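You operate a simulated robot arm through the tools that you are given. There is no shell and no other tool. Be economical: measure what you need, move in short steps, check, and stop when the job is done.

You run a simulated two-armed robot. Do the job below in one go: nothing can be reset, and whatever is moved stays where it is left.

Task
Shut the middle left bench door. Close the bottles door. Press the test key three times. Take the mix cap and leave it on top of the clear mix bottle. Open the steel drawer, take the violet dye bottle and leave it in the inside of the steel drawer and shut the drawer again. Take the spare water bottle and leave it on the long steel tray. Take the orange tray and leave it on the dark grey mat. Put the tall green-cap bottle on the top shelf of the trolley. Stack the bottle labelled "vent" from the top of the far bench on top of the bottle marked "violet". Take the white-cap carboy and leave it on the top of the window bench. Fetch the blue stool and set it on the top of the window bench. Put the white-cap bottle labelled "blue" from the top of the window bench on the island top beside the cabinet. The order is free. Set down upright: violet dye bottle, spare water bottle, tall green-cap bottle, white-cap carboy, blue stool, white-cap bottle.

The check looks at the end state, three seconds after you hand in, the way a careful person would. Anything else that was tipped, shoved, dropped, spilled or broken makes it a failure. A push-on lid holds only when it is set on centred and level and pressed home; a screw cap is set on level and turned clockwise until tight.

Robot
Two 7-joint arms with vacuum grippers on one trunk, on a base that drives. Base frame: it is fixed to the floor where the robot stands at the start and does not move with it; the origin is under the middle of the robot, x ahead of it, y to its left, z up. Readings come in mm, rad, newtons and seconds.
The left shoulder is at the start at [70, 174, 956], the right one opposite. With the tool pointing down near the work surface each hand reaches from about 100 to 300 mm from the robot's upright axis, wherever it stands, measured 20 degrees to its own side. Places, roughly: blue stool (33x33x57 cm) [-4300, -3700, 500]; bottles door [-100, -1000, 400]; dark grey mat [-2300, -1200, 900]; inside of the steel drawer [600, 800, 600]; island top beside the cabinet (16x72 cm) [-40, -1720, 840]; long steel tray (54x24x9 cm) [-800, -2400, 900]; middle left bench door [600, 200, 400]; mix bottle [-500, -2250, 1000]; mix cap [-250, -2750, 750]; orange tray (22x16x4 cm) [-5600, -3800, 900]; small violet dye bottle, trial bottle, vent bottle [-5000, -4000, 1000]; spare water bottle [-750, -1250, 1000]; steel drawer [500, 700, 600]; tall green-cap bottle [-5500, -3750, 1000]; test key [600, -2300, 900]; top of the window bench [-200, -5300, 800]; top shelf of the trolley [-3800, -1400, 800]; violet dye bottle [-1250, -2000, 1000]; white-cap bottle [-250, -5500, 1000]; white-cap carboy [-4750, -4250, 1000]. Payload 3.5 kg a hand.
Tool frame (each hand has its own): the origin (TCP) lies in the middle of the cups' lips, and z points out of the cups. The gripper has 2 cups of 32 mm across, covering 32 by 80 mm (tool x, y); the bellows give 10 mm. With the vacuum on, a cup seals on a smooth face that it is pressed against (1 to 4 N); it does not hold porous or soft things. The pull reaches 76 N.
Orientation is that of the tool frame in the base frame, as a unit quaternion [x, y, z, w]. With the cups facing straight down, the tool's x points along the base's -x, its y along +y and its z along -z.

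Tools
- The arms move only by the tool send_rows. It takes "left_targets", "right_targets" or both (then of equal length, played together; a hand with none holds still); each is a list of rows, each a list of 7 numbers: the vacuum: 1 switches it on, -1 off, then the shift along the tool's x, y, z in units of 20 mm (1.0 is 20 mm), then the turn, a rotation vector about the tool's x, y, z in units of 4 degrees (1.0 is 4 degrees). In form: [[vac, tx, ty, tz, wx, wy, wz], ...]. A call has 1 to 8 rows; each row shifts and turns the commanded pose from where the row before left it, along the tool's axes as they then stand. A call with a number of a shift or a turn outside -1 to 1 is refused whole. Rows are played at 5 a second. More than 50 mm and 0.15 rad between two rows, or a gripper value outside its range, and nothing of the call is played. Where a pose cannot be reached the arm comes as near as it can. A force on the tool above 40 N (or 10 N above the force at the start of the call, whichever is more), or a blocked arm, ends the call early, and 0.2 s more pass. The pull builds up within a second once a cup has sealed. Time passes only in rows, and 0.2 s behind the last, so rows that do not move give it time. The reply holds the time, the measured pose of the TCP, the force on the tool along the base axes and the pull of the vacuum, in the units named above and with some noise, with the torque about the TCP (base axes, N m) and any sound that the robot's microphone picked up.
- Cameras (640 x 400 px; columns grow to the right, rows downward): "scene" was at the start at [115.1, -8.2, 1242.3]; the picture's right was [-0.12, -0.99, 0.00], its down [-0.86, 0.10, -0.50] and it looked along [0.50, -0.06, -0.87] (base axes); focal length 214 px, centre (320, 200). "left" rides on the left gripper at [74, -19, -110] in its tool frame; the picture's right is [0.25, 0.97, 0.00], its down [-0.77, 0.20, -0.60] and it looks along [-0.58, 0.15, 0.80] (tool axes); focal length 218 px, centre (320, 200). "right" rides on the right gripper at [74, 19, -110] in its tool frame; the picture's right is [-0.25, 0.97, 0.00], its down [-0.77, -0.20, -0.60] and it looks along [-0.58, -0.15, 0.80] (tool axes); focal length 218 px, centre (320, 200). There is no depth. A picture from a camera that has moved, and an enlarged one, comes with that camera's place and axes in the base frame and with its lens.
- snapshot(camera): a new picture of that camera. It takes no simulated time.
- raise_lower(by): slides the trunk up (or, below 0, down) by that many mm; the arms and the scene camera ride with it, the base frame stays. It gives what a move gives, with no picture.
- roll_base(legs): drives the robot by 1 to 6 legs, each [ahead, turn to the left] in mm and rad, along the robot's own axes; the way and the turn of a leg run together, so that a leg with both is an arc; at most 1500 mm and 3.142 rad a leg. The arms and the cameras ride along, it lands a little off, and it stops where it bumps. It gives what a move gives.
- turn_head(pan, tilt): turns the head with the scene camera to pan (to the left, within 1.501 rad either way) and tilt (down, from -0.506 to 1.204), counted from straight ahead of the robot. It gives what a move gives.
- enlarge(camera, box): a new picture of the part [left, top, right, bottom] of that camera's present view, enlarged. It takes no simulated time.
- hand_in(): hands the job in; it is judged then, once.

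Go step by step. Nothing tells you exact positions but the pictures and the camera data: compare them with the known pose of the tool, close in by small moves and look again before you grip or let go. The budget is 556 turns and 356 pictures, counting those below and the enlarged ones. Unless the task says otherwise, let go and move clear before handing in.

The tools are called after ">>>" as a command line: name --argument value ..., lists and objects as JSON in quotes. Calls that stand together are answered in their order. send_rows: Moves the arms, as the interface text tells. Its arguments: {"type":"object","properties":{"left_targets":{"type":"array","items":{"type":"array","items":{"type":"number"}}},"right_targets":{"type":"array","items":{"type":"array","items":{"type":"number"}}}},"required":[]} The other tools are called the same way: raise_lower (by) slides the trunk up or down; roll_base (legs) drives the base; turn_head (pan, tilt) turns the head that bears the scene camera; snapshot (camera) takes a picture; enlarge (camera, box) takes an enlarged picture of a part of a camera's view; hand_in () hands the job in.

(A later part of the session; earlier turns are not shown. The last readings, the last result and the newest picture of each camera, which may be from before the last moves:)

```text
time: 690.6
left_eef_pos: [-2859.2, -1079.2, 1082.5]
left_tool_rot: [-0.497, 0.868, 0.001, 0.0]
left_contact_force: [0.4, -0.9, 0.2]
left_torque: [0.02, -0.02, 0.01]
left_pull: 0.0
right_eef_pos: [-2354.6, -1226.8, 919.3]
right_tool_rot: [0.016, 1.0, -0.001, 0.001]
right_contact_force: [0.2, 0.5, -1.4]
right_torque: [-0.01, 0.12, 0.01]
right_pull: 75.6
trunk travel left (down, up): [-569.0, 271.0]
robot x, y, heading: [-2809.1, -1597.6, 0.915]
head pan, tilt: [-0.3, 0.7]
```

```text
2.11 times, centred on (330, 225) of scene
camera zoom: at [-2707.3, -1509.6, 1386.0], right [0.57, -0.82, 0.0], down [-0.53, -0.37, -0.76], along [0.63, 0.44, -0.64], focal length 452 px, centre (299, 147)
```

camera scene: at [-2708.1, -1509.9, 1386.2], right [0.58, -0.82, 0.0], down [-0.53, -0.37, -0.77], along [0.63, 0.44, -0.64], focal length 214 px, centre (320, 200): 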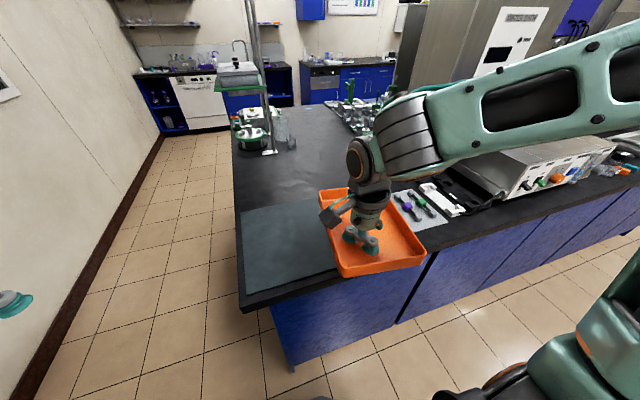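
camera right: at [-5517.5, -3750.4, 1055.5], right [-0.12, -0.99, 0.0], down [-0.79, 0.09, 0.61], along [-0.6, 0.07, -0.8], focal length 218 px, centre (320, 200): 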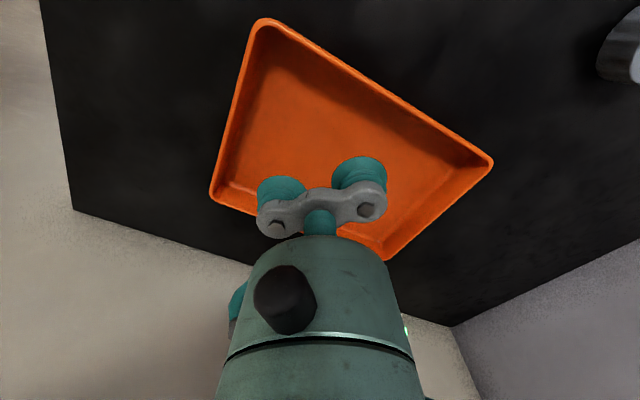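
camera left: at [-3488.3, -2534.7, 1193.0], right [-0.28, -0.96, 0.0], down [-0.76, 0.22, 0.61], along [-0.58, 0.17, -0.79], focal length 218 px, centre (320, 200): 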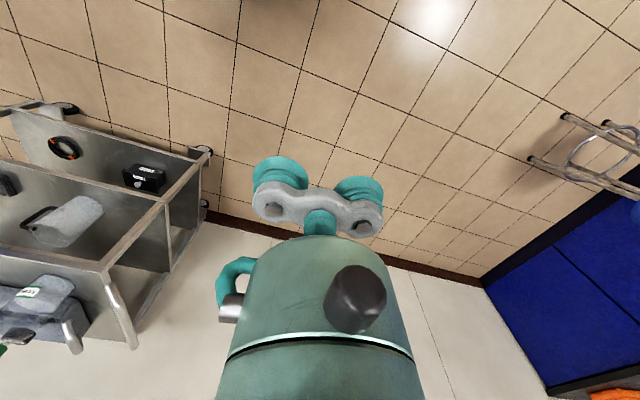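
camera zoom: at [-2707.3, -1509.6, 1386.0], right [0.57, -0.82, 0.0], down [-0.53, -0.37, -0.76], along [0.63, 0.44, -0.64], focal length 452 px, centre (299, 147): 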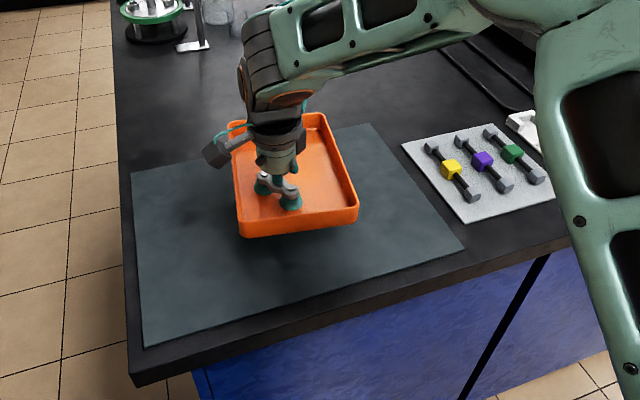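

>>> send_rows --right_targets '[[1, 0, 0, 1, 0, 0, 0], [1, 0, 0, 1, 0, 0, 0], [1, 0, 0, 0.4, 0, 0, 0], [1, 0, 0, 0.4, 0, 0, 0], [1, 0, 0, 0.2, 0, 0, 0], [1, 0, 0, 0, 0, 0, 0]]'

```text
time: 692.0
left_eef_pos: [-2859.0, -1079.3, 1081.9]
left_tool_rot: [-0.497, 0.868, 0.001, 0.001]
left_contact_force: [-0.3, 0.5, -0.4]
left_torque: [-0.01, -0.01, -0.01]
left_pull: 0.0
right_eef_pos: [-2355.3, -1226.8, 857.9]
right_tool_rot: [0.017, 1.0, -0.001, 0.0]
right_contact_force: [0.8, 1.3, 0.3]
right_torque: [0.07, -0.37, 0.21]
right_pull: 75.9
trunk travel left (down, up): [-569.0, 271.0]
robot x, y, heading: [-2807.0, -1593.7, 0.911]
head pan, tilt: [-0.3, 0.7]
```

Touching down; one small further step, then release and rise.

>>> send_rows --right_targets '[[1, 0, 0, 0.15, 0, 0, 0], [1, 0, 0, 0, 0, 0, 0], [-1, 0, 0, 0, 0, 0, 0], [-1, 0, 0, 0, 0, 0, 0], [-1, 0, 0, 0, 0, 0, 0], [-1, 0, 0, -0.3, 0, 0, 0], [-1, 0, 0, -1, 0, 0, 0], [-1, 0, 0, -1, 0, 0, 0]]'

>>> send_rows --right_targets '[[-1, 0, 0, -1, 0, 0, 0], [-1, 0, 0, -1, 0, 0, 0], [-1, 0, 0, -1, 0, 0, 0], [-1, 0, 0, -1, 0, 0, 0], [-1, 0, -1, -1, 0, 0, 0], [-1, 0, -1, -1, 0, 0, 0], [-1, 0, -1, -1, 0, 0, 0], [-1, 0, -1, -1, 0, 0, 0]]'

>>> snapshot --camera "scene"

```text
time: 693.8
left_eef_pos: [-2860.3, -1078.6, 1081.7]
left_tool_rot: [-0.496, 0.868, 0.0, 0.002]
left_contact_force: [0.1, 0.0, 0.5]
left_torque: [0.01, 0.03, -0.04]
left_pull: 0.1
right_eef_pos: [-2355.4, -1227.6, 902.2]
right_tool_rot: [0.017, 1.0, -0.001, 0.0]
right_contact_force: [0.6, 0.0, -0.4]
right_torque: [-0.02, 0.0, 0.01]
right_pull: 0.1
trunk travel left (down, up): [-569.0, 271.0]
robot x, y, heading: [-2803.7, -1596.8, 0.912]
head pan, tilt: [-0.3, 0.7]
```

```text
time: 695.6
left_eef_pos: [-2862.2, -1080.8, 1084.5]
left_tool_rot: [-0.496, 0.868, 0.003, 0.002]
left_contact_force: [-0.8, 1.1, 0.5]
left_torque: [-0.02, 0.02, 0.01]
left_pull: 0.1
right_eef_pos: [-2358.3, -1307.2, 1063.9]
right_tool_rot: [0.017, 1.0, -0.001, 0.0]
right_contact_force: [-0.4, -0.2, 0.8]
right_torque: [0.0, 0.03, -0.02]
right_pull: 0.1
trunk travel left (down, up): [-569.0, 271.0]
robot x, y, heading: [-2804.7, -1599.8, 0.912]
head pan, tilt: [-0.3, 0.7]
```

```text
147 pictures are left
camera scene: at [-2708.3, -1511.6, 1386.2], right [0.57, -0.82, 0.0], down [-0.53, -0.37, -0.77], along [0.63, 0.44, -0.64], focal length 214 px, centre (320, 200)
```

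scene: 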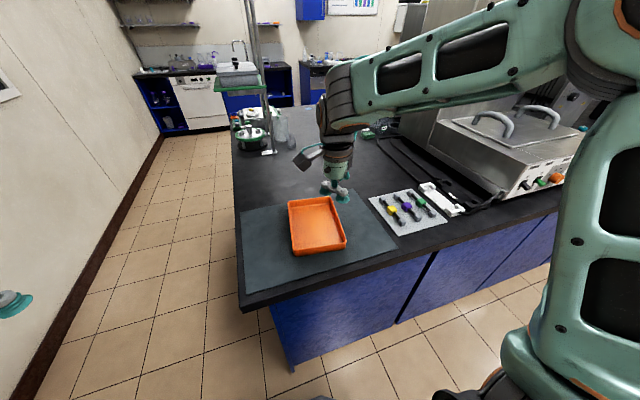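

The orange tray is on the mat. Next the blue stool: I drive round to face it with the bench behind it.

>>> roll_base --legs '[[-300, 0], [0, -3.01], [1500, 0], [300, 0], [0, -0.136]]'

>>> turn_head --pan 0.0 --tilt 0.8

>>> snapshot --camera "scene"

```text
time: 714.0
left_eef_pos: [-3866.1, -3912.5, 1082.8]
left_tool_rot: [0.872, 0.49, 0.0, 0.002]
left_contact_force: [-0.7, 1.0, 0.6]
left_torque: [-0.01, 0.0, -0.02]
left_pull: 0.0
right_eef_pos: [-4363.5, -3677.4, 1063.0]
right_tool_rot: [1.0, -0.024, 0.0, -0.001]
right_contact_force: [-0.5, 1.0, 0.5]
right_torque: [0.0, -0.05, -0.01]
right_pull: 0.1
trunk travel left (down, up): [-569.0, 271.0]
robot x, y, heading: [-3907.2, -3392.5, -2.243]
head pan, tilt: [-0.3, 0.7]
```

```text
time: 714.8
left_eef_pos: [-3864.8, -3911.3, 1082.1]
left_tool_rot: [0.872, 0.489, -0.001, 0.0]
left_contact_force: [0.0, 0.4, -0.2]
left_torque: [0.0, -0.01, 0.0]
left_pull: 0.0
right_eef_pos: [-4363.1, -3676.4, 1061.9]
right_tool_rot: [1.0, -0.024, 0.0, -0.001]
right_contact_force: [-0.2, 0.9, 0.8]
right_torque: [-0.01, -0.03, 0.01]
right_pull: 0.0
trunk travel left (down, up): [-569.0, 271.0]
robot x, y, heading: [-3911.4, -3390.8, -2.243]
head pan, tilt: [0.0, 0.799]
```

```text
146 pictures are left
camera scene: at [-3992.9, -3494.2, 1377.9], right [-0.78, 0.62, 0.0], down [0.45, 0.56, -0.7], along [-0.44, -0.54, -0.72], focal length 214 px, centre (320, 200)
```

scene: 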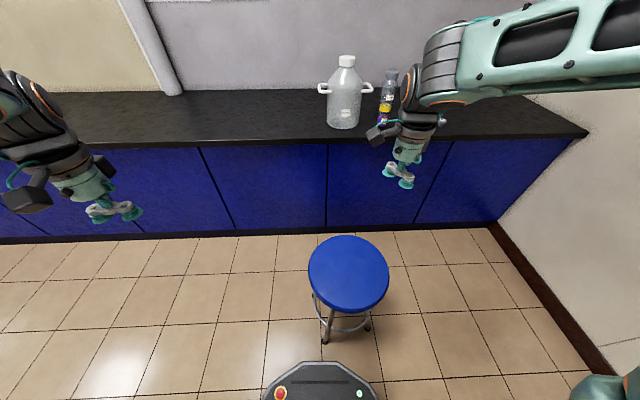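

Seat centre is at about [-4316,-3726], z≈570. Lower the trunk and bring the right hand over the seat.

>>> raise_lower --by -380

>>> send_rows --right_targets '[[-1, 0.84, 0.8, 0, 0, 0, 0], [-1, 0.84, 0.8, 0, 0, 0, 0], [-1, 0.84, 0.8, 0, 0, 0, 0], [-1, 0, 0, 1, 0, 0, 0], [-1, 0, 0, 0.5, 0, 0, 0], [-1, 0, 0, 0, 0, 0, 0]]'

>>> snapshot --camera "scene"

>>> snapshot --camera "right"

```text
time: 718.5
left_eef_pos: [-3865.5, -3912.4, 702.3]
left_tool_rot: [0.872, 0.49, -0.001, 0.0]
left_contact_force: [-0.5, -0.5, 0.0]
left_torque: [-0.05, 0.02, 0.04]
left_pull: 0.0
right_eef_pos: [-4364.3, -3677.0, 681.6]
right_tool_rot: [1.0, -0.025, 0.0, -0.001]
right_contact_force: [0.5, 0.3, 0.2]
right_torque: [0.02, 0.0, 0.01]
right_pull: 0.1
trunk travel left (down, up): [-189.0, 651.0]
robot x, y, heading: [-3912.3, -3393.2, -2.242]
head pan, tilt: [0.0, 0.799]
```

```text
time: 719.9
left_eef_pos: [-3864.6, -3911.1, 702.0]
left_tool_rot: [0.872, 0.489, 0.0, 0.001]
left_contact_force: [-0.3, 0.0, 0.4]
left_torque: [-0.01, -0.03, 0.02]
left_pull: 0.0
right_eef_pos: [-4314.6, -3727.1, 651.9]
right_tool_rot: [1.0, -0.025, 0.0, 0.0]
right_contact_force: [-0.1, 0.2, 0.6]
right_torque: [0.0, -0.02, -0.02]
right_pull: 0.1
trunk travel left (down, up): [-189.0, 651.0]
robot x, y, heading: [-3910.4, -3393.1, -2.249]
head pan, tilt: [0.0, 0.799]
```

```text
145 pictures are left
camera scene: at [-3993.0, -3494.2, 997.8], right [-0.78, 0.62, 0.0], down [0.45, 0.56, -0.7], along [-0.43, -0.54, -0.72], focal length 214 px, centre (320, 200)
```

scene: 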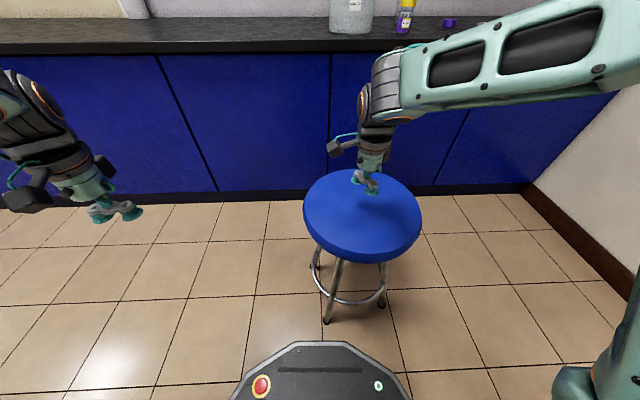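

```text
144 pictures are left
camera right: at [-4242.6, -3750.5, 761.9], right [-0.3, -0.95, 0.0], down [-0.76, 0.24, 0.61], along [-0.58, 0.18, -0.8], focal length 218 px, centre (320, 200)
```

right: 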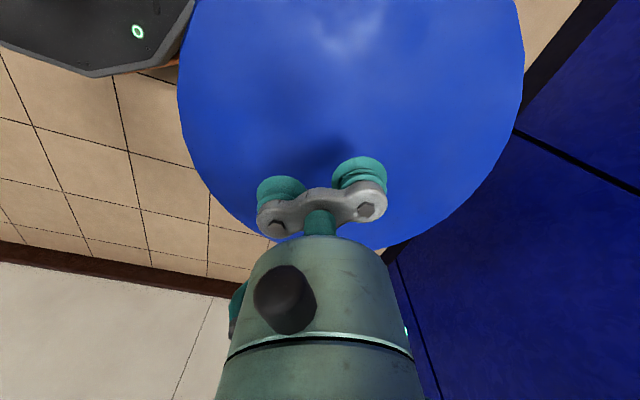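

>>> send_rows --right_targets '[[1, 0.65, 0.32, 1, 0, 0, 0], [1, 0, 0, 1, 0, 0, 0], [1, 0, 0, 1, 0, 0, 0], [1, 0, 0, 0.5, 0, 0, 0], [1, 0, 0, 0.4, 0, 0, 0], [1, 0, 0, 0.3, 0, 0, 0], [1, 0, 0, 0.3, 0, 0, 0], [1, 0, 0, 0, 0, 0, 0]]'

```text
time: 721.7
left_eef_pos: [-3865.2, -3911.3, 703.0]
left_tool_rot: [0.872, 0.49, -0.001, 0.0]
left_contact_force: [0.2, -0.4, 0.3]
left_torque: [-0.02, 0.0, -0.03]
left_pull: 0.0
right_eef_pos: [-4303.1, -3734.0, 561.6]
right_tool_rot: [1.0, -0.025, 0.0, -0.003]
right_contact_force: [1.9, 5.2, 0.0]
right_torque: [0.13, 0.01, 0.11]
right_pull: 76.1
trunk travel left (down, up): [-189.0, 651.0]
robot x, y, heading: [-3908.2, -3389.9, -2.245]
head pan, tilt: [0.0, 0.799]
```

Both cups sealed on the seat. Test lift.

>>> send_rows --right_targets '[[1, 0, 0, -0.3, 0, 0, 0], [1, 0, 0, -0.5, 0, 0, 0], [1, 0, 0, -0.5, 0, 0, 0], [1, 0, 0, -0.5, 0, 0, 0], [1, 0, 0, 0, 0, 0, 0]]'

>>> snapshot --camera "scene"

```text
time: 722.9
left_eef_pos: [-3865.2, -3911.3, 702.8]
left_tool_rot: [0.872, 0.49, -0.002, -0.001]
left_contact_force: [0.3, -0.3, 0.1]
left_torque: [0.01, -0.01, 0.01]
left_pull: 0.1
right_eef_pos: [-4302.4, -3735.6, 599.8]
right_tool_rot: [1.0, -0.024, -0.001, 0.0]
right_contact_force: [-0.3, 0.4, -0.8]
right_torque: [-0.05, 0.02, -0.02]
right_pull: 0.1
trunk travel left (down, up): [-189.0, 651.0]
robot x, y, heading: [-3909.5, -3389.8, -2.242]
head pan, tilt: [0.0, 0.799]
```

```text
143 pictures are left
camera scene: at [-3993.5, -3494.6, 998.2], right [-0.78, 0.62, 0.0], down [0.45, 0.56, -0.7], along [-0.43, -0.54, -0.72], focal length 214 px, centre (320, 200)
```

scene: 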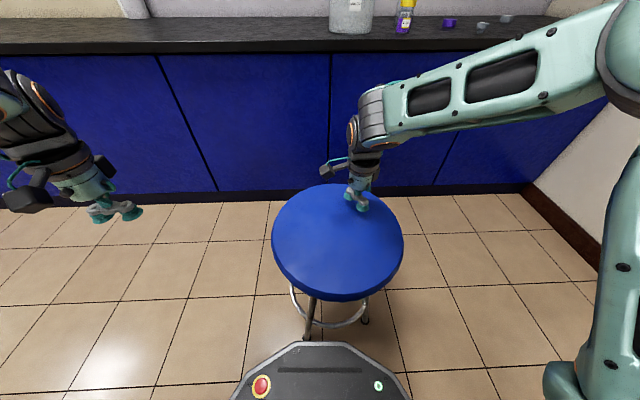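

The seal broke on lifting — I was off-centre, and the stool shifted a little but still stands. I rise and measure the seat properly with the hand camera.

>>> send_rows --right_targets '[[-1, 1, 0, -1, 0, 0, 0], [-1, 1, 0, -1, 0, 0, 0], [-1, 1, 0, -1, 0, 0, 0], [-1, 1, 0, -1, 0, 0, 0], [-1, 0, 0, -1, 0, 0, 0], [-1, 0, 0, -1, 0, 0, 0], [-1, 0, 0, -1, 0, 0, 0], [-1, 0, 0, -1, 0, 0, 0]]'

>>> snapshot --camera "right"

>>> snapshot --camera "scene"

```text
time: 724.7
left_eef_pos: [-3864.9, -3910.5, 703.1]
left_tool_rot: [0.872, 0.49, -0.002, 0.001]
left_contact_force: [0.3, -0.4, -0.6]
left_torque: [-0.04, -0.02, 0.04]
left_pull: 0.1
right_eef_pos: [-4221.8, -3738.5, 758.3]
right_tool_rot: [1.0, -0.025, -0.001, -0.001]
right_contact_force: [0.4, -0.1, -0.1]
right_torque: [-0.01, 0.0, 0.01]
right_pull: 0.0
trunk travel left (down, up): [-189.0, 651.0]
robot x, y, heading: [-3911.4, -3392.5, -2.242]
head pan, tilt: [0.0, 0.799]
```

```text
142 pictures are left
camera right: at [-4150.4, -3761.7, 868.1], right [-0.3, -0.95, 0.0], down [-0.76, 0.24, 0.61], along [-0.58, 0.18, -0.8], focal length 218 px, centre (320, 200)
```

right: 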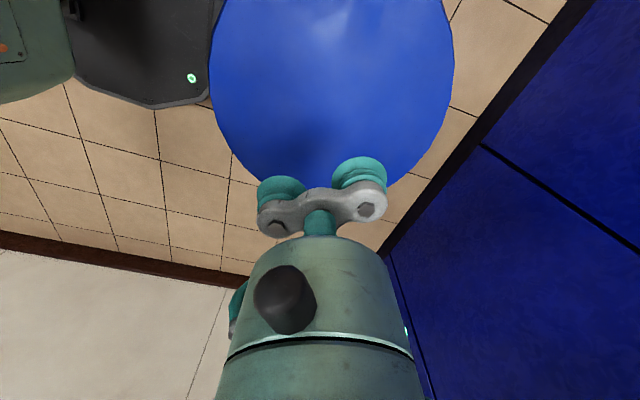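

```text
141 pictures are left
camera scene: at [-3992.9, -3494.2, 997.8], right [-0.78, 0.62, 0.0], down [0.45, 0.56, -0.7], along [-0.43, -0.54, -0.72], focal length 214 px, centre (320, 200)
```

scene: 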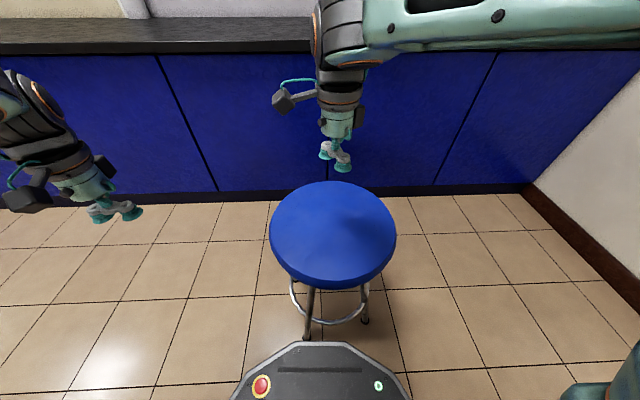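

Scene and hand camera disagree by about 35 mm; I take a second hand-camera view from further back showing the whole seat.

>>> send_rows --right_targets '[[-1, 1, 0, -1, 0, 0, 0], [-1, 1, 0, -1, 0, 0, 0], [-1, 1, 0, -1, 0, 0, 0], [-1, 1, 0, -1, 0, 0, 0], [-1, 1, 0, -1, 0, 0, 0], [-1, 1, 0, -1, 0, 0, 0], [-1, 0, 0, 0, 0, 0, 0]]'

>>> snapshot --camera "right"

```text
time: 726.3
left_eef_pos: [-3864.6, -3912.6, 703.6]
left_tool_rot: [0.872, 0.489, -0.001, 0.0]
left_contact_force: [-0.4, 0.7, -0.4]
left_torque: [-0.02, -0.02, -0.03]
left_pull: 0.1
right_eef_pos: [-4102.0, -3746.1, 877.9]
right_tool_rot: [1.0, -0.025, 0.0, -0.001]
right_contact_force: [-0.5, -0.6, -0.3]
right_torque: [0.0, 0.0, -0.01]
right_pull: 0.1
trunk travel left (down, up): [-189.0, 651.0]
robot x, y, heading: [-3906.0, -3394.2, -2.241]
head pan, tilt: [0.0, 0.799]
```

```text
140 pictures are left
camera right: at [-4030.2, -3768.3, 988.7], right [-0.3, -0.95, 0.0], down [-0.76, 0.24, 0.61], along [-0.58, 0.18, -0.8], focal length 218 px, centre (320, 200)
```

right: 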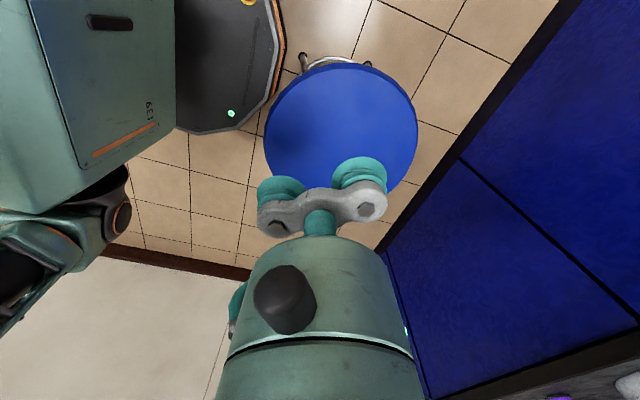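

Best combined centre is about [-4212,-3745]. I'll grip there, take up only part of the weight, and use the torque reading to find the true centre.

>>> send_rows --right_targets '[[-1, -1, 0, 1, 0, 0, 0], [-1, -1, 0, 1, 0, 0, 0], [-1, -1, 0, 1, 0, 0, 0], [-1, -1, 0, 1, 0, 0, 0], [-1, -1, 0, 1, 0, 0, 0], [-1, -0.5, 0.2, 1, 0, 0, 0], [-1, 0, 0, 1, 0, 0, 0], [-1, 0, 0, 1, 0, 0, 0]]'

>>> send_rows --right_targets '[[1, 0, 0, 1, 0, 0, 0], [1, 0, 0, 1, 0, 0, 0], [1, 0, 0, 1, 0, 0, 0], [1, 0, 0, 1, 0, 0, 0], [1, 0, 0, 1, 0, 0, 0], [1, 0, 0, 1, 0, 0, 0], [1, 0, 0, 0.7, 0, 0, 0], [1, 0, 0, 0.3, 0, 0, 0]]'

>>> send_rows --right_targets '[[1, 0, 0, 0.5, 0, 0, 0], [1, 0, 0, 0.3, 0, 0, 0], [1, 0, 0, 0, 0, 0, 0]]'

```text
time: 728.1
left_eef_pos: [-3865.9, -3911.4, 702.8]
left_tool_rot: [0.872, 0.489, -0.001, 0.001]
left_contact_force: [0.6, 0.0, -0.1]
left_torque: [-0.02, -0.02, 0.01]
left_pull: 0.1
right_eef_pos: [-4213.5, -3742.6, 717.9]
right_tool_rot: [1.0, -0.025, 0.0, -0.001]
right_contact_force: [0.4, -0.1, -1.0]
right_torque: [0.03, -0.03, 0.01]
right_pull: 0.1
trunk travel left (down, up): [-189.0, 651.0]
robot x, y, heading: [-3911.8, -3394.7, -2.241]
head pan, tilt: [0.0, 0.799]
```

```text
time: 729.9
left_eef_pos: [-3864.1, -3911.7, 702.6]
left_tool_rot: [0.872, 0.489, -0.002, 0.001]
left_contact_force: [-0.2, -0.5, 0.4]
left_torque: [0.0, -0.01, -0.02]
left_pull: 0.0
right_eef_pos: [-4212.6, -3742.7, 577.5]
right_tool_rot: [1.0, -0.024, 0.0, -0.001]
right_contact_force: [-0.2, 0.2, -1.0]
right_torque: [-0.03, -0.01, 0.02]
right_pull: 0.0
trunk travel left (down, up): [-189.0, 651.0]
robot x, y, heading: [-3909.0, -3391.4, -2.252]
head pan, tilt: [0.0, 0.799]
```

```text
time: 730.7
left_eef_pos: [-3864.8, -3912.3, 702.6]
left_tool_rot: [0.872, 0.489, -0.001, 0.001]
left_contact_force: [-0.6, 0.5, -0.2]
left_torque: [0.01, -0.02, 0.01]
left_pull: 0.0
right_eef_pos: [-4212.9, -3741.7, 561.7]
right_tool_rot: [1.0, -0.025, 0.0, -0.002]
right_contact_force: [1.0, 5.8, 0.7]
right_torque: [-0.3, 0.01, 0.29]
right_pull: 75.3
trunk travel left (down, up): [-189.0, 651.0]
robot x, y, heading: [-3907.5, -3392.2, -2.24]
head pan, tilt: [0.0, 0.799]
```

>>> send_rows --right_targets '[[1, 0, 0, -0.15, 0, 0, 0], [1, 0, 0, 0, 0, 0, 0]]'

>>> send_rows --right_targets '[[1, 0, 0, -0.1, 0, 0, 0], [1, 0, 0, 0, 0, 0, 0]]'

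```text
time: 731.3
left_eef_pos: [-3866.3, -3912.3, 700.8]
left_tool_rot: [0.872, 0.489, 0.0, 0.001]
left_contact_force: [0.0, -0.3, 0.9]
left_torque: [0.0, 0.03, -0.01]
left_pull: 0.1
right_eef_pos: [-4213.4, -3743.8, 561.3]
right_tool_rot: [1.0, -0.024, 0.0, -0.004]
right_contact_force: [0.3, 0.1, -0.3]
right_torque: [0.1, -0.26, -0.12]
right_pull: 76.1
trunk travel left (down, up): [-189.0, 651.0]
robot x, y, heading: [-3909.3, -3390.5, -2.247]
head pan, tilt: [0.0, 0.799]
```

```text
time: 731.9
left_eef_pos: [-3865.6, -3913.2, 701.7]
left_tool_rot: [0.872, 0.49, 0.0, 0.001]
left_contact_force: [-0.4, -0.2, -0.1]
left_torque: [-0.03, -0.04, -0.01]
left_pull: 0.1
right_eef_pos: [-4213.5, -3742.8, 564.8]
right_tool_rot: [1.0, -0.024, 0.002, -0.003]
right_contact_force: [0.6, 0.0, -33.7]
right_torque: [0.23, -0.52, -0.03]
right_pull: 75.3
trunk travel left (down, up): [-189.0, 651.0]
robot x, y, heading: [-3907.7, -3393.5, -2.243]
head pan, tilt: [0.0, 0.799]
```

The stool weighs about 34 N and its centre is 15 mm further in −x, 7 mm in −y. I set it down and re-grip centred.

>>> send_rows --right_targets '[[1, 0, 0, 0.25, 0, 0, 0], [-1, 0, 0, 0, 0, 0, 0], [-1, 0, 0, 0, 0, 0, 0], [-1, 0, 0, 0, 0, 0, 0], [-1, 0, 0, -0.5, 0, 0, 0], [-1, -0.75, 0.38, -0.5, 0, 0, 0], [-1, 0, 0, 0, 0, 0, 0]]'

>>> send_rows --right_targets '[[1, 0, 0, 0.5, 0, 0, 0], [1, 0, 0, 0.5, 0, 0, 0], [1, 0, 0, 0.2, 0, 0, 0], [1, 0, 0, 0, 0, 0, 0], [1, 0, 0, 0, 0, 0, 0]]'

>>> send_rows --right_targets '[[1, 0, 0, -0.2, 0, 0, 0], [1, 0, 0, -0.15, 0, 0, 0], [1, 0, 0, 0, 0, 0, 0]]'

```text
time: 733.5
left_eef_pos: [-3864.2, -3912.5, 702.7]
left_tool_rot: [0.872, 0.49, -0.002, 0.001]
left_contact_force: [0.2, 0.5, 0.2]
left_torque: [0.01, 0.01, -0.02]
left_pull: 0.2
right_eef_pos: [-4228.7, -3748.8, 581.9]
right_tool_rot: [1.0, -0.024, 0.0, -0.001]
right_contact_force: [0.3, 0.3, 0.2]
right_torque: [0.02, -0.03, 0.0]
right_pull: 0.0
trunk travel left (down, up): [-189.0, 651.0]
robot x, y, heading: [-3912.8, -3389.4, -2.245]
head pan, tilt: [0.0, 0.799]
```

```text
time: 734.7
left_eef_pos: [-3865.3, -3910.5, 704.2]
left_tool_rot: [0.873, 0.488, -0.002, 0.0]
left_contact_force: [-0.2, -0.1, -0.1]
left_torque: [0.0, 0.01, 0.0]
left_pull: 0.1
right_eef_pos: [-4227.9, -3748.3, 560.9]
right_tool_rot: [1.0, -0.025, -0.002, 0.001]
right_contact_force: [-7.4, 3.5, 21.1]
right_torque: [-0.16, -0.17, 1.4]
right_pull: 75.8
trunk travel left (down, up): [-189.0, 651.0]
robot x, y, heading: [-3909.8, -3389.6, -2.243]
head pan, tilt: [0.0, 0.799]
```

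```text
time: 735.5
left_eef_pos: [-3865.3, -3912.7, 701.5]
left_tool_rot: [0.872, 0.489, 0.0, 0.001]
left_contact_force: [0.1, -0.3, 0.1]
left_torque: [-0.01, 0.01, -0.02]
left_pull: 0.2
right_eef_pos: [-4227.7, -3750.0, 562.3]
right_tool_rot: [1.0, -0.024, 0.0, -0.004]
right_contact_force: [0.9, -0.1, 0.0]
right_torque: [-0.05, -0.09, -0.02]
right_pull: 74.8
trunk travel left (down, up): [-189.0, 651.0]
robot x, y, heading: [-3909.5, -3391.2, -2.245]
head pan, tilt: [0.0, 0.799]
```

>>> send_rows --right_targets '[[1, 0, 0, -0.15, 0, 0, 0], [1, 0, 0, 0, 0, 0, 0]]'

>>> send_rows --right_targets '[[1, 0, 0, -0.2, 0, 0, 0], [1, 0, 0, 0, 0, 0, 0]]'

```text
time: 736.1
left_eef_pos: [-3866.5, -3912.9, 701.3]
left_tool_rot: [0.872, 0.49, 0.001, 0.002]
left_contact_force: [0.4, -0.5, -0.6]
left_torque: [-0.01, -0.02, 0.0]
left_pull: 0.2
right_eef_pos: [-4229.1, -3749.8, 567.0]
right_tool_rot: [1.0, -0.025, 0.001, -0.003]
right_contact_force: [-0.2, -0.4, -34.1]
right_torque: [-0.04, -0.09, -0.01]
right_pull: 75.7
trunk travel left (down, up): [-189.0, 651.0]
robot x, y, heading: [-3914.4, -3394.2, -2.241]
head pan, tilt: [0.0, 0.799]
```

```text
time: 736.7
left_eef_pos: [-3865.1, -3913.6, 700.9]
left_tool_rot: [0.872, 0.489, 0.0, 0.002]
left_contact_force: [-0.3, -0.1, -0.2]
left_torque: [0.03, 0.0, -0.02]
left_pull: 0.1
right_eef_pos: [-4228.8, -3750.9, 570.2]
right_tool_rot: [1.0, -0.025, 0.001, -0.002]
right_contact_force: [0.2, -0.5, -34.5]
right_torque: [-0.04, -0.08, -0.03]
right_pull: 76.0
trunk travel left (down, up): [-189.0, 651.0]
robot x, y, heading: [-3911.4, -3394.9, -2.243]
head pan, tilt: [0.0, 0.799]
```

Balanced now (offset about 3 mm). I lift with the trunk and carry the stool across to the window bench.

>>> raise_lower --by 350

>>> roll_base --legs '[[0, 1.797], [1500, 0], [1400, 0]]'

>>> turn_head --pan 0.1 --tilt 0.3

>>> snapshot --camera "scene"

```text
time: 740.1
left_eef_pos: [-3866.4, -3913.2, 1052.1]
left_tool_rot: [0.872, 0.49, 0.0, 0.001]
left_contact_force: [-0.8, 0.2, -0.1]
left_torque: [0.01, 0.01, -0.01]
left_pull: 0.2
right_eef_pos: [-4229.5, -3751.3, 921.3]
right_tool_rot: [1.0, -0.023, 0.001, -0.003]
right_contact_force: [-0.8, 0.3, -33.9]
right_torque: [-0.04, -0.08, 0.0]
right_pull: 75.3
trunk travel left (down, up): [-539.0, 301.0]
robot x, y, heading: [-3905.6, -3393.7, -2.249]
head pan, tilt: [0.0, 0.799]
```

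```text
time: 758.5
left_eef_pos: [-789.0, -4481.3, 1051.5]
left_tool_rot: [0.16, 0.987, 0.002, 0.0]
left_contact_force: [-0.3, 0.5, -0.2]
left_torque: [0.0, 0.03, -0.01]
left_pull: 0.0
right_eef_pos: [-868.0, -4871.5, 921.6]
right_tool_rot: [0.641, 0.767, -0.002, -0.003]
right_contact_force: [0.4, -0.7, -33.3]
right_torque: [0.12, 0.01, 0.04]
right_pull: 75.8
trunk travel left (down, up): [-539.0, 301.0]
robot x, y, heading: [-1288.1, -4640.5, -0.447]
head pan, tilt: [0.0, 0.799]
```

```text
time: 759.4
left_eef_pos: [-790.6, -4480.8, 1051.1]
left_tool_rot: [0.16, 0.987, 0.001, -0.001]
left_contact_force: [0.1, 0.0, -0.8]
left_torque: [0.02, -0.01, -0.01]
left_pull: 0.0
right_eef_pos: [-867.6, -4871.5, 921.4]
right_tool_rot: [0.642, 0.767, -0.002, -0.002]
right_contact_force: [0.3, 0.4, -33.7]
right_torque: [0.09, -0.04, -0.02]
right_pull: 75.1
trunk travel left (down, up): [-539.0, 301.0]
robot x, y, heading: [-1291.4, -4642.6, -0.447]
head pan, tilt: [0.099, 0.3]
```

```text
139 pictures are left
camera scene: at [-1154.3, -4696.6, 1391.7], right [-0.34, -0.94, 0.0], down [-0.28, 0.1, -0.95], along [0.9, -0.32, -0.3], focal length 214 px, centre (320, 200)
```

scene: 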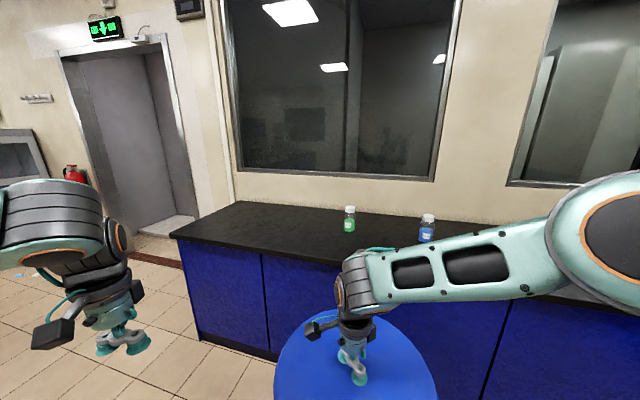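

The window bench's front edge is at u≈2735; the left part of its top is free. I line up facing it there, then raise the stool.

>>> roll_base --legs '[[0, 1.162], [820, 0], [0, -1.375]]'

>>> raise_lower --by 295

>>> send_rows --right_targets '[[1, 0, 0, -1, 0, 0, 0], [1, 0, 0, -1, 0, 0, 0], [1, 0, 0, -1, 0, 0, 0], [1, 0, 0, -1, 0, 0, 0], [1, 0, 0, -1, 0, 0, 0], [1, 0, 0, -1, 0, 0, 0], [1, 0, 0, -1, 0, 0, 0], [1, 0, 0, 0, 0, 0, 0]]'

>>> send_rows --right_targets '[[1, 0, 0, -1, 0, 0, 0], [1, 0, 0, -1, 0, 0, 0], [1, 0, 0, -1, 0, 0, 0], [1, 0, 0, -1, 0, 0, 0], [1, 0, 0, -1, 0, 0, 0], [1, 0, 0, -1, 0, 0, 0], [1, 0, 0, 0, 0, 0, 0]]'

>>> snapshot --camera "scene"

```text
time: 770.0
left_eef_pos: [-159.1, -4061.1, 1051.6]
left_tool_rot: [0.266, 0.964, 0.001, 0.0]
left_contact_force: [0.2, 0.9, 0.4]
left_torque: [-0.03, 0.02, 0.01]
left_pull: 0.0
right_eef_pos: [-319.6, -4425.9, 920.4]
right_tool_rot: [0.721, 0.693, -0.001, -0.003]
right_contact_force: [-0.2, -0.4, -35.3]
right_torque: [0.12, 0.0, 0.0]
right_pull: 75.3
trunk travel left (down, up): [-539.0, 301.0]
robot x, y, heading: [-685.2, -4104.8, -0.667]
head pan, tilt: [0.099, 0.3]
```

```text
time: 773.0
left_eef_pos: [-159.7, -4061.3, 1346.7]
left_tool_rot: [0.265, 0.964, 0.001, 0.0]
left_contact_force: [0.7, -0.1, 0.2]
left_torque: [0.01, -0.01, 0.01]
left_pull: 0.0
right_eef_pos: [-318.4, -4425.9, 1215.1]
right_tool_rot: [0.721, 0.693, -0.001, -0.003]
right_contact_force: [0.2, 0.1, -34.1]
right_torque: [0.07, 0.01, 0.0]
right_pull: 75.3
trunk travel left (down, up): [-834.0, 6.0]
robot x, y, heading: [-681.3, -4111.5, -0.666]
head pan, tilt: [0.099, 0.3]
```

```text
time: 774.8
left_eef_pos: [-158.2, -4060.8, 1346.7]
left_tool_rot: [0.266, 0.964, 0.001, 0.0]
left_contact_force: [-0.4, 0.5, 0.6]
left_torque: [-0.01, 0.01, 0.02]
left_pull: 0.1
right_eef_pos: [-317.9, -4425.2, 1355.3]
right_tool_rot: [0.72, 0.694, -0.002, -0.003]
right_contact_force: [-0.5, 0.6, -34.9]
right_torque: [0.11, 0.0, 0.0]
right_pull: 75.5
trunk travel left (down, up): [-834.0, 6.0]
robot x, y, heading: [-681.3, -4112.2, -0.662]
head pan, tilt: [0.099, 0.3]
```

```text
time: 776.4
left_eef_pos: [-159.9, -4061.9, 1346.8]
left_tool_rot: [0.265, 0.964, 0.001, 0.0]
left_contact_force: [0.0, 0.4, 1.1]
left_torque: [0.01, 0.02, 0.0]
left_pull: 0.2
right_eef_pos: [-317.0, -4426.0, 1475.6]
right_tool_rot: [0.72, 0.694, -0.002, -0.004]
right_contact_force: [0.5, 0.5, -35.1]
right_torque: [0.1, 0.0, 0.01]
right_pull: 75.9
trunk travel left (down, up): [-834.0, 6.0]
robot x, y, heading: [-683.4, -4112.6, -0.666]
head pan, tilt: [0.099, 0.3]
```

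```text
138 pictures are left
camera scene: at [-560.5, -4194.1, 1686.7], right [-0.53, -0.85, 0.0], down [-0.25, 0.16, -0.95], along [0.81, -0.51, -0.3], focal length 214 px, centre (320, 200)
```

scene: 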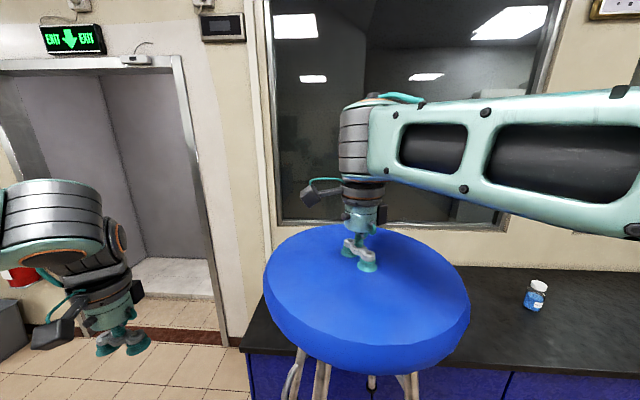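

The stool's feet are at z≈908, above the bench top. I drive in slowly.

>>> roll_base --legs '[[400, 0]]'

>>> turn_head --pan 0.0 --tilt 0.8

>>> snapshot --camera "scene"

>>> snapshot --camera "left"

```text
time: 778.9
left_eef_pos: [156.2, -4305.9, 1347.6]
left_tool_rot: [0.264, 0.964, -0.001, 0.001]
left_contact_force: [-0.7, 0.4, 0.5]
left_torque: [-0.04, -0.02, 0.0]
left_pull: 0.2
right_eef_pos: [-2.4, -4670.5, 1476.5]
right_tool_rot: [0.72, 0.694, -0.002, -0.002]
right_contact_force: [-0.3, 0.0, -33.5]
right_torque: [0.1, 0.06, -0.01]
right_pull: 75.4
trunk travel left (down, up): [-834.0, 6.0]
robot x, y, heading: [-368.3, -4357.9, -0.665]
head pan, tilt: [0.099, 0.3]
```

```text
time: 779.8
left_eef_pos: [158.5, -4308.4, 1347.2]
left_tool_rot: [0.265, 0.964, 0.0, 0.0]
left_contact_force: [0.2, -0.1, -0.5]
left_torque: [-0.02, 0.03, 0.02]
left_pull: 0.0
right_eef_pos: [1.0, -4673.0, 1474.4]
right_tool_rot: [0.72, 0.694, -0.003, -0.004]
right_contact_force: [0.2, 0.1, -33.4]
right_torque: [0.1, -0.02, 0.01]
right_pull: 75.1
trunk travel left (down, up): [-834.0, 6.0]
robot x, y, heading: [-364.6, -4356.7, -0.66]
head pan, tilt: [0.0, 0.799]
```

```text
137 pictures are left
camera scene: at [-258.1, -4441.4, 1642.3], right [-0.61, -0.79, 0.0], down [-0.57, 0.44, -0.69], along [0.55, -0.43, -0.72], focal length 214 px, centre (320, 200)
```

scene: 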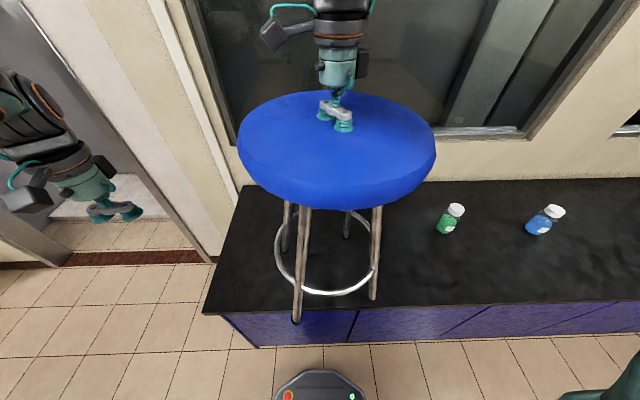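

```text
136 pictures are left
camera left: at [84.9, -4289.2, 1456.9], right [0.28, 0.96, 0.0], down [0.77, -0.22, 0.6], along [0.58, -0.17, -0.8], focal length 218 px, centre (320, 200)
```

left: 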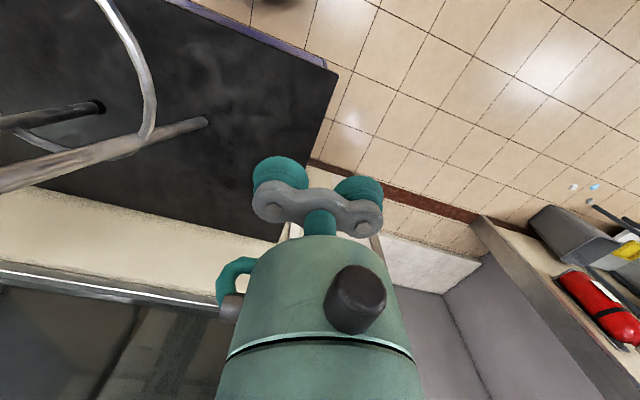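

The front feet are still short of the edge by about 50 mm; I move about 100 mm further in (base plus arm).

>>> roll_base --legs '[[70, 0]]'

>>> send_rows --right_targets '[[1, -0.65, -0.75, 0, 0, 0, 0], [1, -0.65, -0.75, 0, 0, 0, 0], [1, 0, 0, 0, 0, 0, 0]]'

>>> snapshot --camera "scene"

```text
time: 780.8
left_eef_pos: [198.6, -4339.8, 1352.6]
left_tool_rot: [0.264, 0.964, -0.003, 0.008]
left_contact_force: [-0.1, 0.6, 0.5]
left_torque: [-0.03, -0.09, 0.01]
left_pull: 0.0
right_eef_pos: [39.6, -4702.6, 1483.0]
right_tool_rot: [0.719, 0.695, -0.001, 0.002]
right_contact_force: [-4.5, 4.3, -30.7]
right_torque: [0.24, 0.14, 0.02]
right_pull: 76.1
trunk travel left (down, up): [-834.0, 6.0]
robot x, y, heading: [-310.8, -4402.6, -0.669]
head pan, tilt: [0.0, 0.799]
```

```text
time: 781.6
left_eef_pos: [208.0, -4344.6, 1349.1]
left_tool_rot: [0.265, 0.964, -0.001, 0.004]
left_contact_force: [-0.5, 0.6, 0.1]
left_torque: [-0.03, -0.03, 0.01]
left_pull: 0.0
right_eef_pos: [17.3, -4733.3, 1480.1]
right_tool_rot: [0.719, 0.695, -0.002, -0.001]
right_contact_force: [-1.6, 1.8, -34.5]
right_torque: [0.18, 0.01, -0.01]
right_pull: 75.3
trunk travel left (down, up): [-834.0, 6.0]
robot x, y, heading: [-310.1, -4398.4, -0.664]
head pan, tilt: [0.0, 0.799]
```

```text
135 pictures are left
camera scene: at [-210.1, -4478.2, 1643.1], right [-0.61, -0.79, 0.0], down [-0.57, 0.44, -0.7], along [0.55, -0.43, -0.72], focal length 214 px, centre (320, 200)
```

scene: 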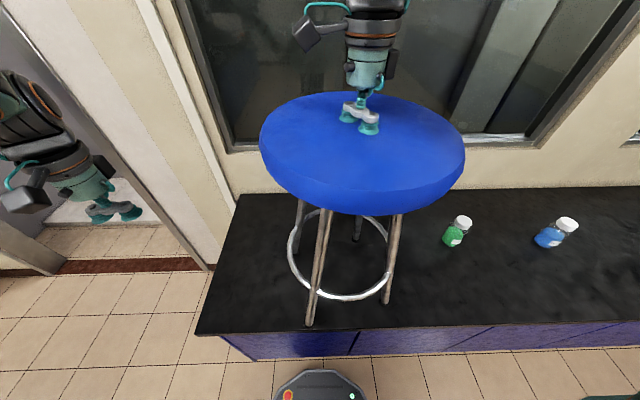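

>>> send_rows --right_targets '[[1, -0.61, 0.79, 0, 0, 0, 0], [1, -0.61, 0.79, 0, 0, 0, 0], [1, -0.61, 0.79, 0, 0, 0, 0], [1, 0, 0, 0, 0, 0, 0]]'

>>> snapshot --camera "scene"

```text
time: 782.6
left_eef_pos: [211.4, -4351.6, 1348.1]
left_tool_rot: [0.264, 0.965, 0.0, 0.001]
left_contact_force: [0.4, 0.2, 0.4]
left_torque: [0.02, 0.04, -0.01]
left_pull: 0.1
right_eef_pos: [68.3, -4778.4, 1475.3]
right_tool_rot: [0.719, 0.695, -0.002, -0.005]
right_contact_force: [-0.2, 0.2, -33.8]
right_torque: [0.08, -0.02, 0.03]
right_pull: 75.3
trunk travel left (down, up): [-834.0, 6.0]
robot x, y, heading: [-306.2, -4399.8, -0.663]
head pan, tilt: [0.0, 0.799]
```

```text
134 pictures are left
camera scene: at [-203.7, -4484.4, 1642.2], right [-0.61, -0.79, 0.0], down [-0.57, 0.44, -0.69], along [0.55, -0.43, -0.72], focal length 214 px, centre (320, 200)
```

scene: 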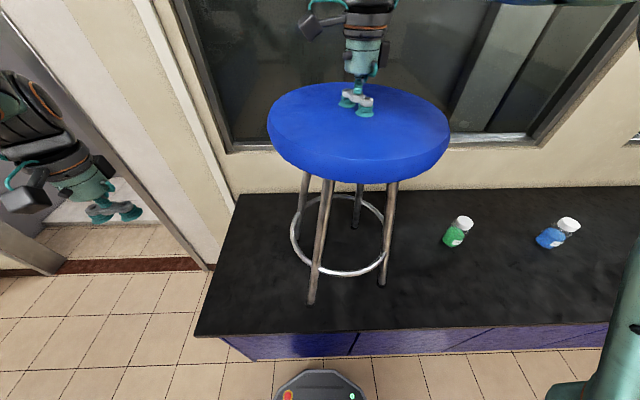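

All feet are over the bench now (about 70 mm inside the edge). Lowering.

>>> send_rows --right_targets '[[1, 0, 0, 1, 0, 0, 0], [1, 0, 0, 0.7, 0, 0, 0], [1, 0, 0, 0.4, 0, 0, 0], [1, 0, 0, 0.3, 0, 0, 0], [1, 0, 0, 0, 0, 0, 0]]'

>>> send_rows --right_targets '[[1, 0, 0, 0.25, 0, 0, 0], [1, 0, 0, 0.25, 0, 0, 0], [1, 0, 0, 0, 0, 0, 0]]'

```text
time: 783.8
left_eef_pos: [211.3, -4349.5, 1347.8]
left_tool_rot: [0.264, 0.964, 0.0, 0.001]
left_contact_force: [0.1, 0.1, 0.3]
left_torque: [0.01, 0.0, 0.0]
left_pull: 0.1
right_eef_pos: [70.1, -4777.8, 1427.8]
right_tool_rot: [0.719, 0.695, -0.002, -0.003]
right_contact_force: [0.8, 0.1, -34.7]
right_torque: [0.07, -0.01, 0.01]
right_pull: 75.8
trunk travel left (down, up): [-834.0, 6.0]
robot x, y, heading: [-308.4, -4397.0, -0.665]
head pan, tilt: [0.0, 0.799]
```

```text
time: 784.6
left_eef_pos: [211.4, -4350.3, 1349.0]
left_tool_rot: [0.265, 0.964, -0.001, 0.002]
left_contact_force: [0.4, 1.5, 0.0]
left_torque: [0.04, 0.01, -0.02]
left_pull: 0.0
right_eef_pos: [69.2, -4776.1, 1418.6]
right_tool_rot: [0.719, 0.695, -0.003, -0.003]
right_contact_force: [-0.8, 0.3, -35.2]
right_torque: [0.1, 0.01, 0.0]
right_pull: 75.2
trunk travel left (down, up): [-834.0, 6.0]
robot x, y, heading: [-311.5, -4403.2, -0.665]
head pan, tilt: [0.0, 0.799]
```

>>> send_rows --right_targets '[[1, 0, 0, 0.2, 0, 0, 0], [1, 0, 0, 0.2, 0, 0, 0], [1, 0, 0, 0, 0, 0, 0]]'

>>> send_rows --right_targets '[[1, 0, 0, 0.15, 0, 0, 0], [1, 0, 0, 0.15, 0, 0, 0], [1, 0, 0, 0, 0, 0, 0]]'

```text
time: 785.4
left_eef_pos: [211.3, -4345.6, 1347.6]
left_tool_rot: [0.264, 0.965, -0.001, 0.001]
left_contact_force: [-0.8, 0.4, -0.1]
left_torque: [0.01, -0.02, -0.03]
left_pull: 0.0
right_eef_pos: [69.9, -4772.7, 1413.8]
right_tool_rot: [0.719, 0.695, -0.001, -0.001]
right_contact_force: [8.9, 3.8, -2.7]
right_torque: [-0.13, 0.34, 0.06]
right_pull: 75.3
trunk travel left (down, up): [-834.0, 6.0]
robot x, y, heading: [-310.2, -4401.0, -0.663]
head pan, tilt: [0.0, 0.799]
```

```text
time: 786.2
left_eef_pos: [213.6, -4337.9, 1347.8]
left_tool_rot: [0.264, 0.964, -0.004, 0.001]
left_contact_force: [-0.8, -0.4, -0.7]
left_torque: [0.04, -0.03, 0.03]
left_pull: 0.1
right_eef_pos: [72.2, -4765.5, 1408.6]
right_tool_rot: [0.719, 0.695, -0.003, 0.001]
right_contact_force: [20.4, 7.3, 33.1]
right_torque: [-0.58, -0.14, 0.44]
right_pull: 75.2
trunk travel left (down, up): [-834.0, 6.0]
robot x, y, heading: [-313.0, -4399.4, -0.657]
head pan, tilt: [0.0, 0.799]
```

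The stool rests on the bench. Ease, release and rise.

>>> send_rows --right_targets '[[1, 0, 0, -0.2, 0, 0, 0], [-1, 0, 0, 0, 0, 0, 0], [-1, 0, 0, 0, 0, 0, 0], [-1, 0, 0, 0, 0, 0, 0], [-1, 0, 0, -0.3, 0, 0, 0], [-1, 0, 0, -1, 0, 0, 0], [-1, 0, 0, -1, 0, 0, 0]]'

>>> roll_base --legs '[[-350, 0]]'

>>> turn_head --pan 0.0 --tilt 0.5

>>> snapshot --camera "scene"

```text
time: 787.8
left_eef_pos: [210.6, -4344.5, 1346.4]
left_tool_rot: [0.264, 0.964, -0.002, 0.002]
left_contact_force: [0.5, -0.5, -0.7]
left_torque: [-0.02, 0.0, 0.01]
left_pull: 0.0
right_eef_pos: [67.6, -4771.4, 1455.5]
right_tool_rot: [0.719, 0.695, -0.003, 0.0]
right_contact_force: [0.2, -0.1, 0.8]
right_torque: [-0.03, 0.0, -0.01]
right_pull: 0.1
trunk travel left (down, up): [-834.0, 6.0]
robot x, y, heading: [-309.3, -4400.3, -0.662]
head pan, tilt: [0.0, 0.799]
```

```text
time: 790.1
left_eef_pos: [-65.3, -4134.3, 1348.0]
left_tool_rot: [0.263, 0.965, 0.0, 0.002]
left_contact_force: [0.4, 0.0, 0.6]
left_torque: [0.02, 0.02, 0.0]
left_pull: 0.0
right_eef_pos: [-207.7, -4561.3, 1454.5]
right_tool_rot: [0.718, 0.696, -0.001, -0.002]
right_contact_force: [0.0, -0.7, -0.6]
right_torque: [0.02, 0.01, 0.02]
right_pull: 0.1
trunk travel left (down, up): [-834.0, 6.0]
robot x, y, heading: [-583.5, -4187.7, -0.656]
head pan, tilt: [0.0, 0.799]
```

```text
time: 790.9
left_eef_pos: [-66.5, -4131.0, 1348.5]
left_tool_rot: [0.263, 0.965, -0.001, 0.003]
left_contact_force: [-0.1, -0.7, -0.7]
left_torque: [-0.03, -0.03, -0.02]
left_pull: 0.0
right_eef_pos: [-209.5, -4559.1, 1456.4]
right_tool_rot: [0.718, 0.696, -0.002, -0.002]
right_contact_force: [-0.4, 0.1, -0.4]
right_torque: [0.0, 0.0, 0.03]
right_pull: 0.1
trunk travel left (down, up): [-834.0, 6.0]
robot x, y, heading: [-585.1, -4189.8, -0.655]
head pan, tilt: [0.0, 0.499]
```

```text
133 pictures are left
camera scene: at [-475.9, -4271.9, 1668.8], right [-0.61, -0.79, 0.0], down [-0.38, 0.29, -0.88], along [0.69, -0.54, -0.48], focal length 214 px, centre (320, 200)
```

scene: 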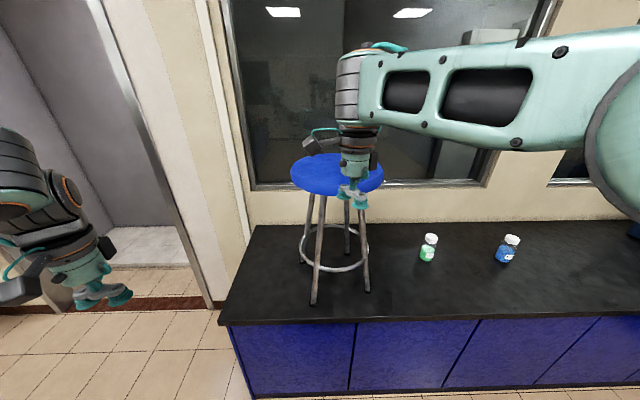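

The stool stands on the window bench. Next the blue bottle here: enlarge to confirm its label.

>>> enlarge --camera "scene" --box '[400, 215, 540, 285]'

```text
4.57 times, centred on (470, 250) of scene
camera zoom: at [-475.9, -4271.9, 1668.8], right [-0.61, -0.79, 0.0], down [-0.38, 0.29, -0.88], along [0.69, -0.54, -0.48], focal length 980 px, centre (-366, -29)
```

zoom: 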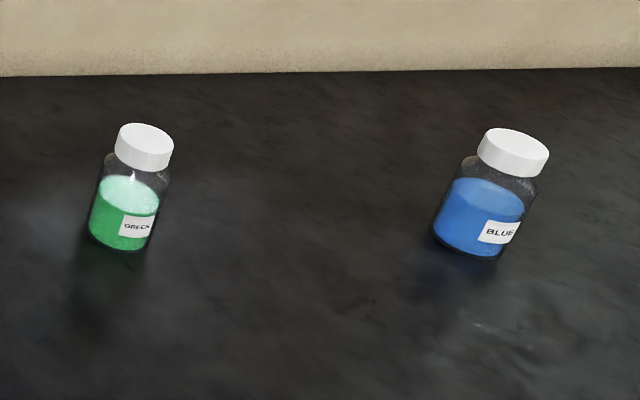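

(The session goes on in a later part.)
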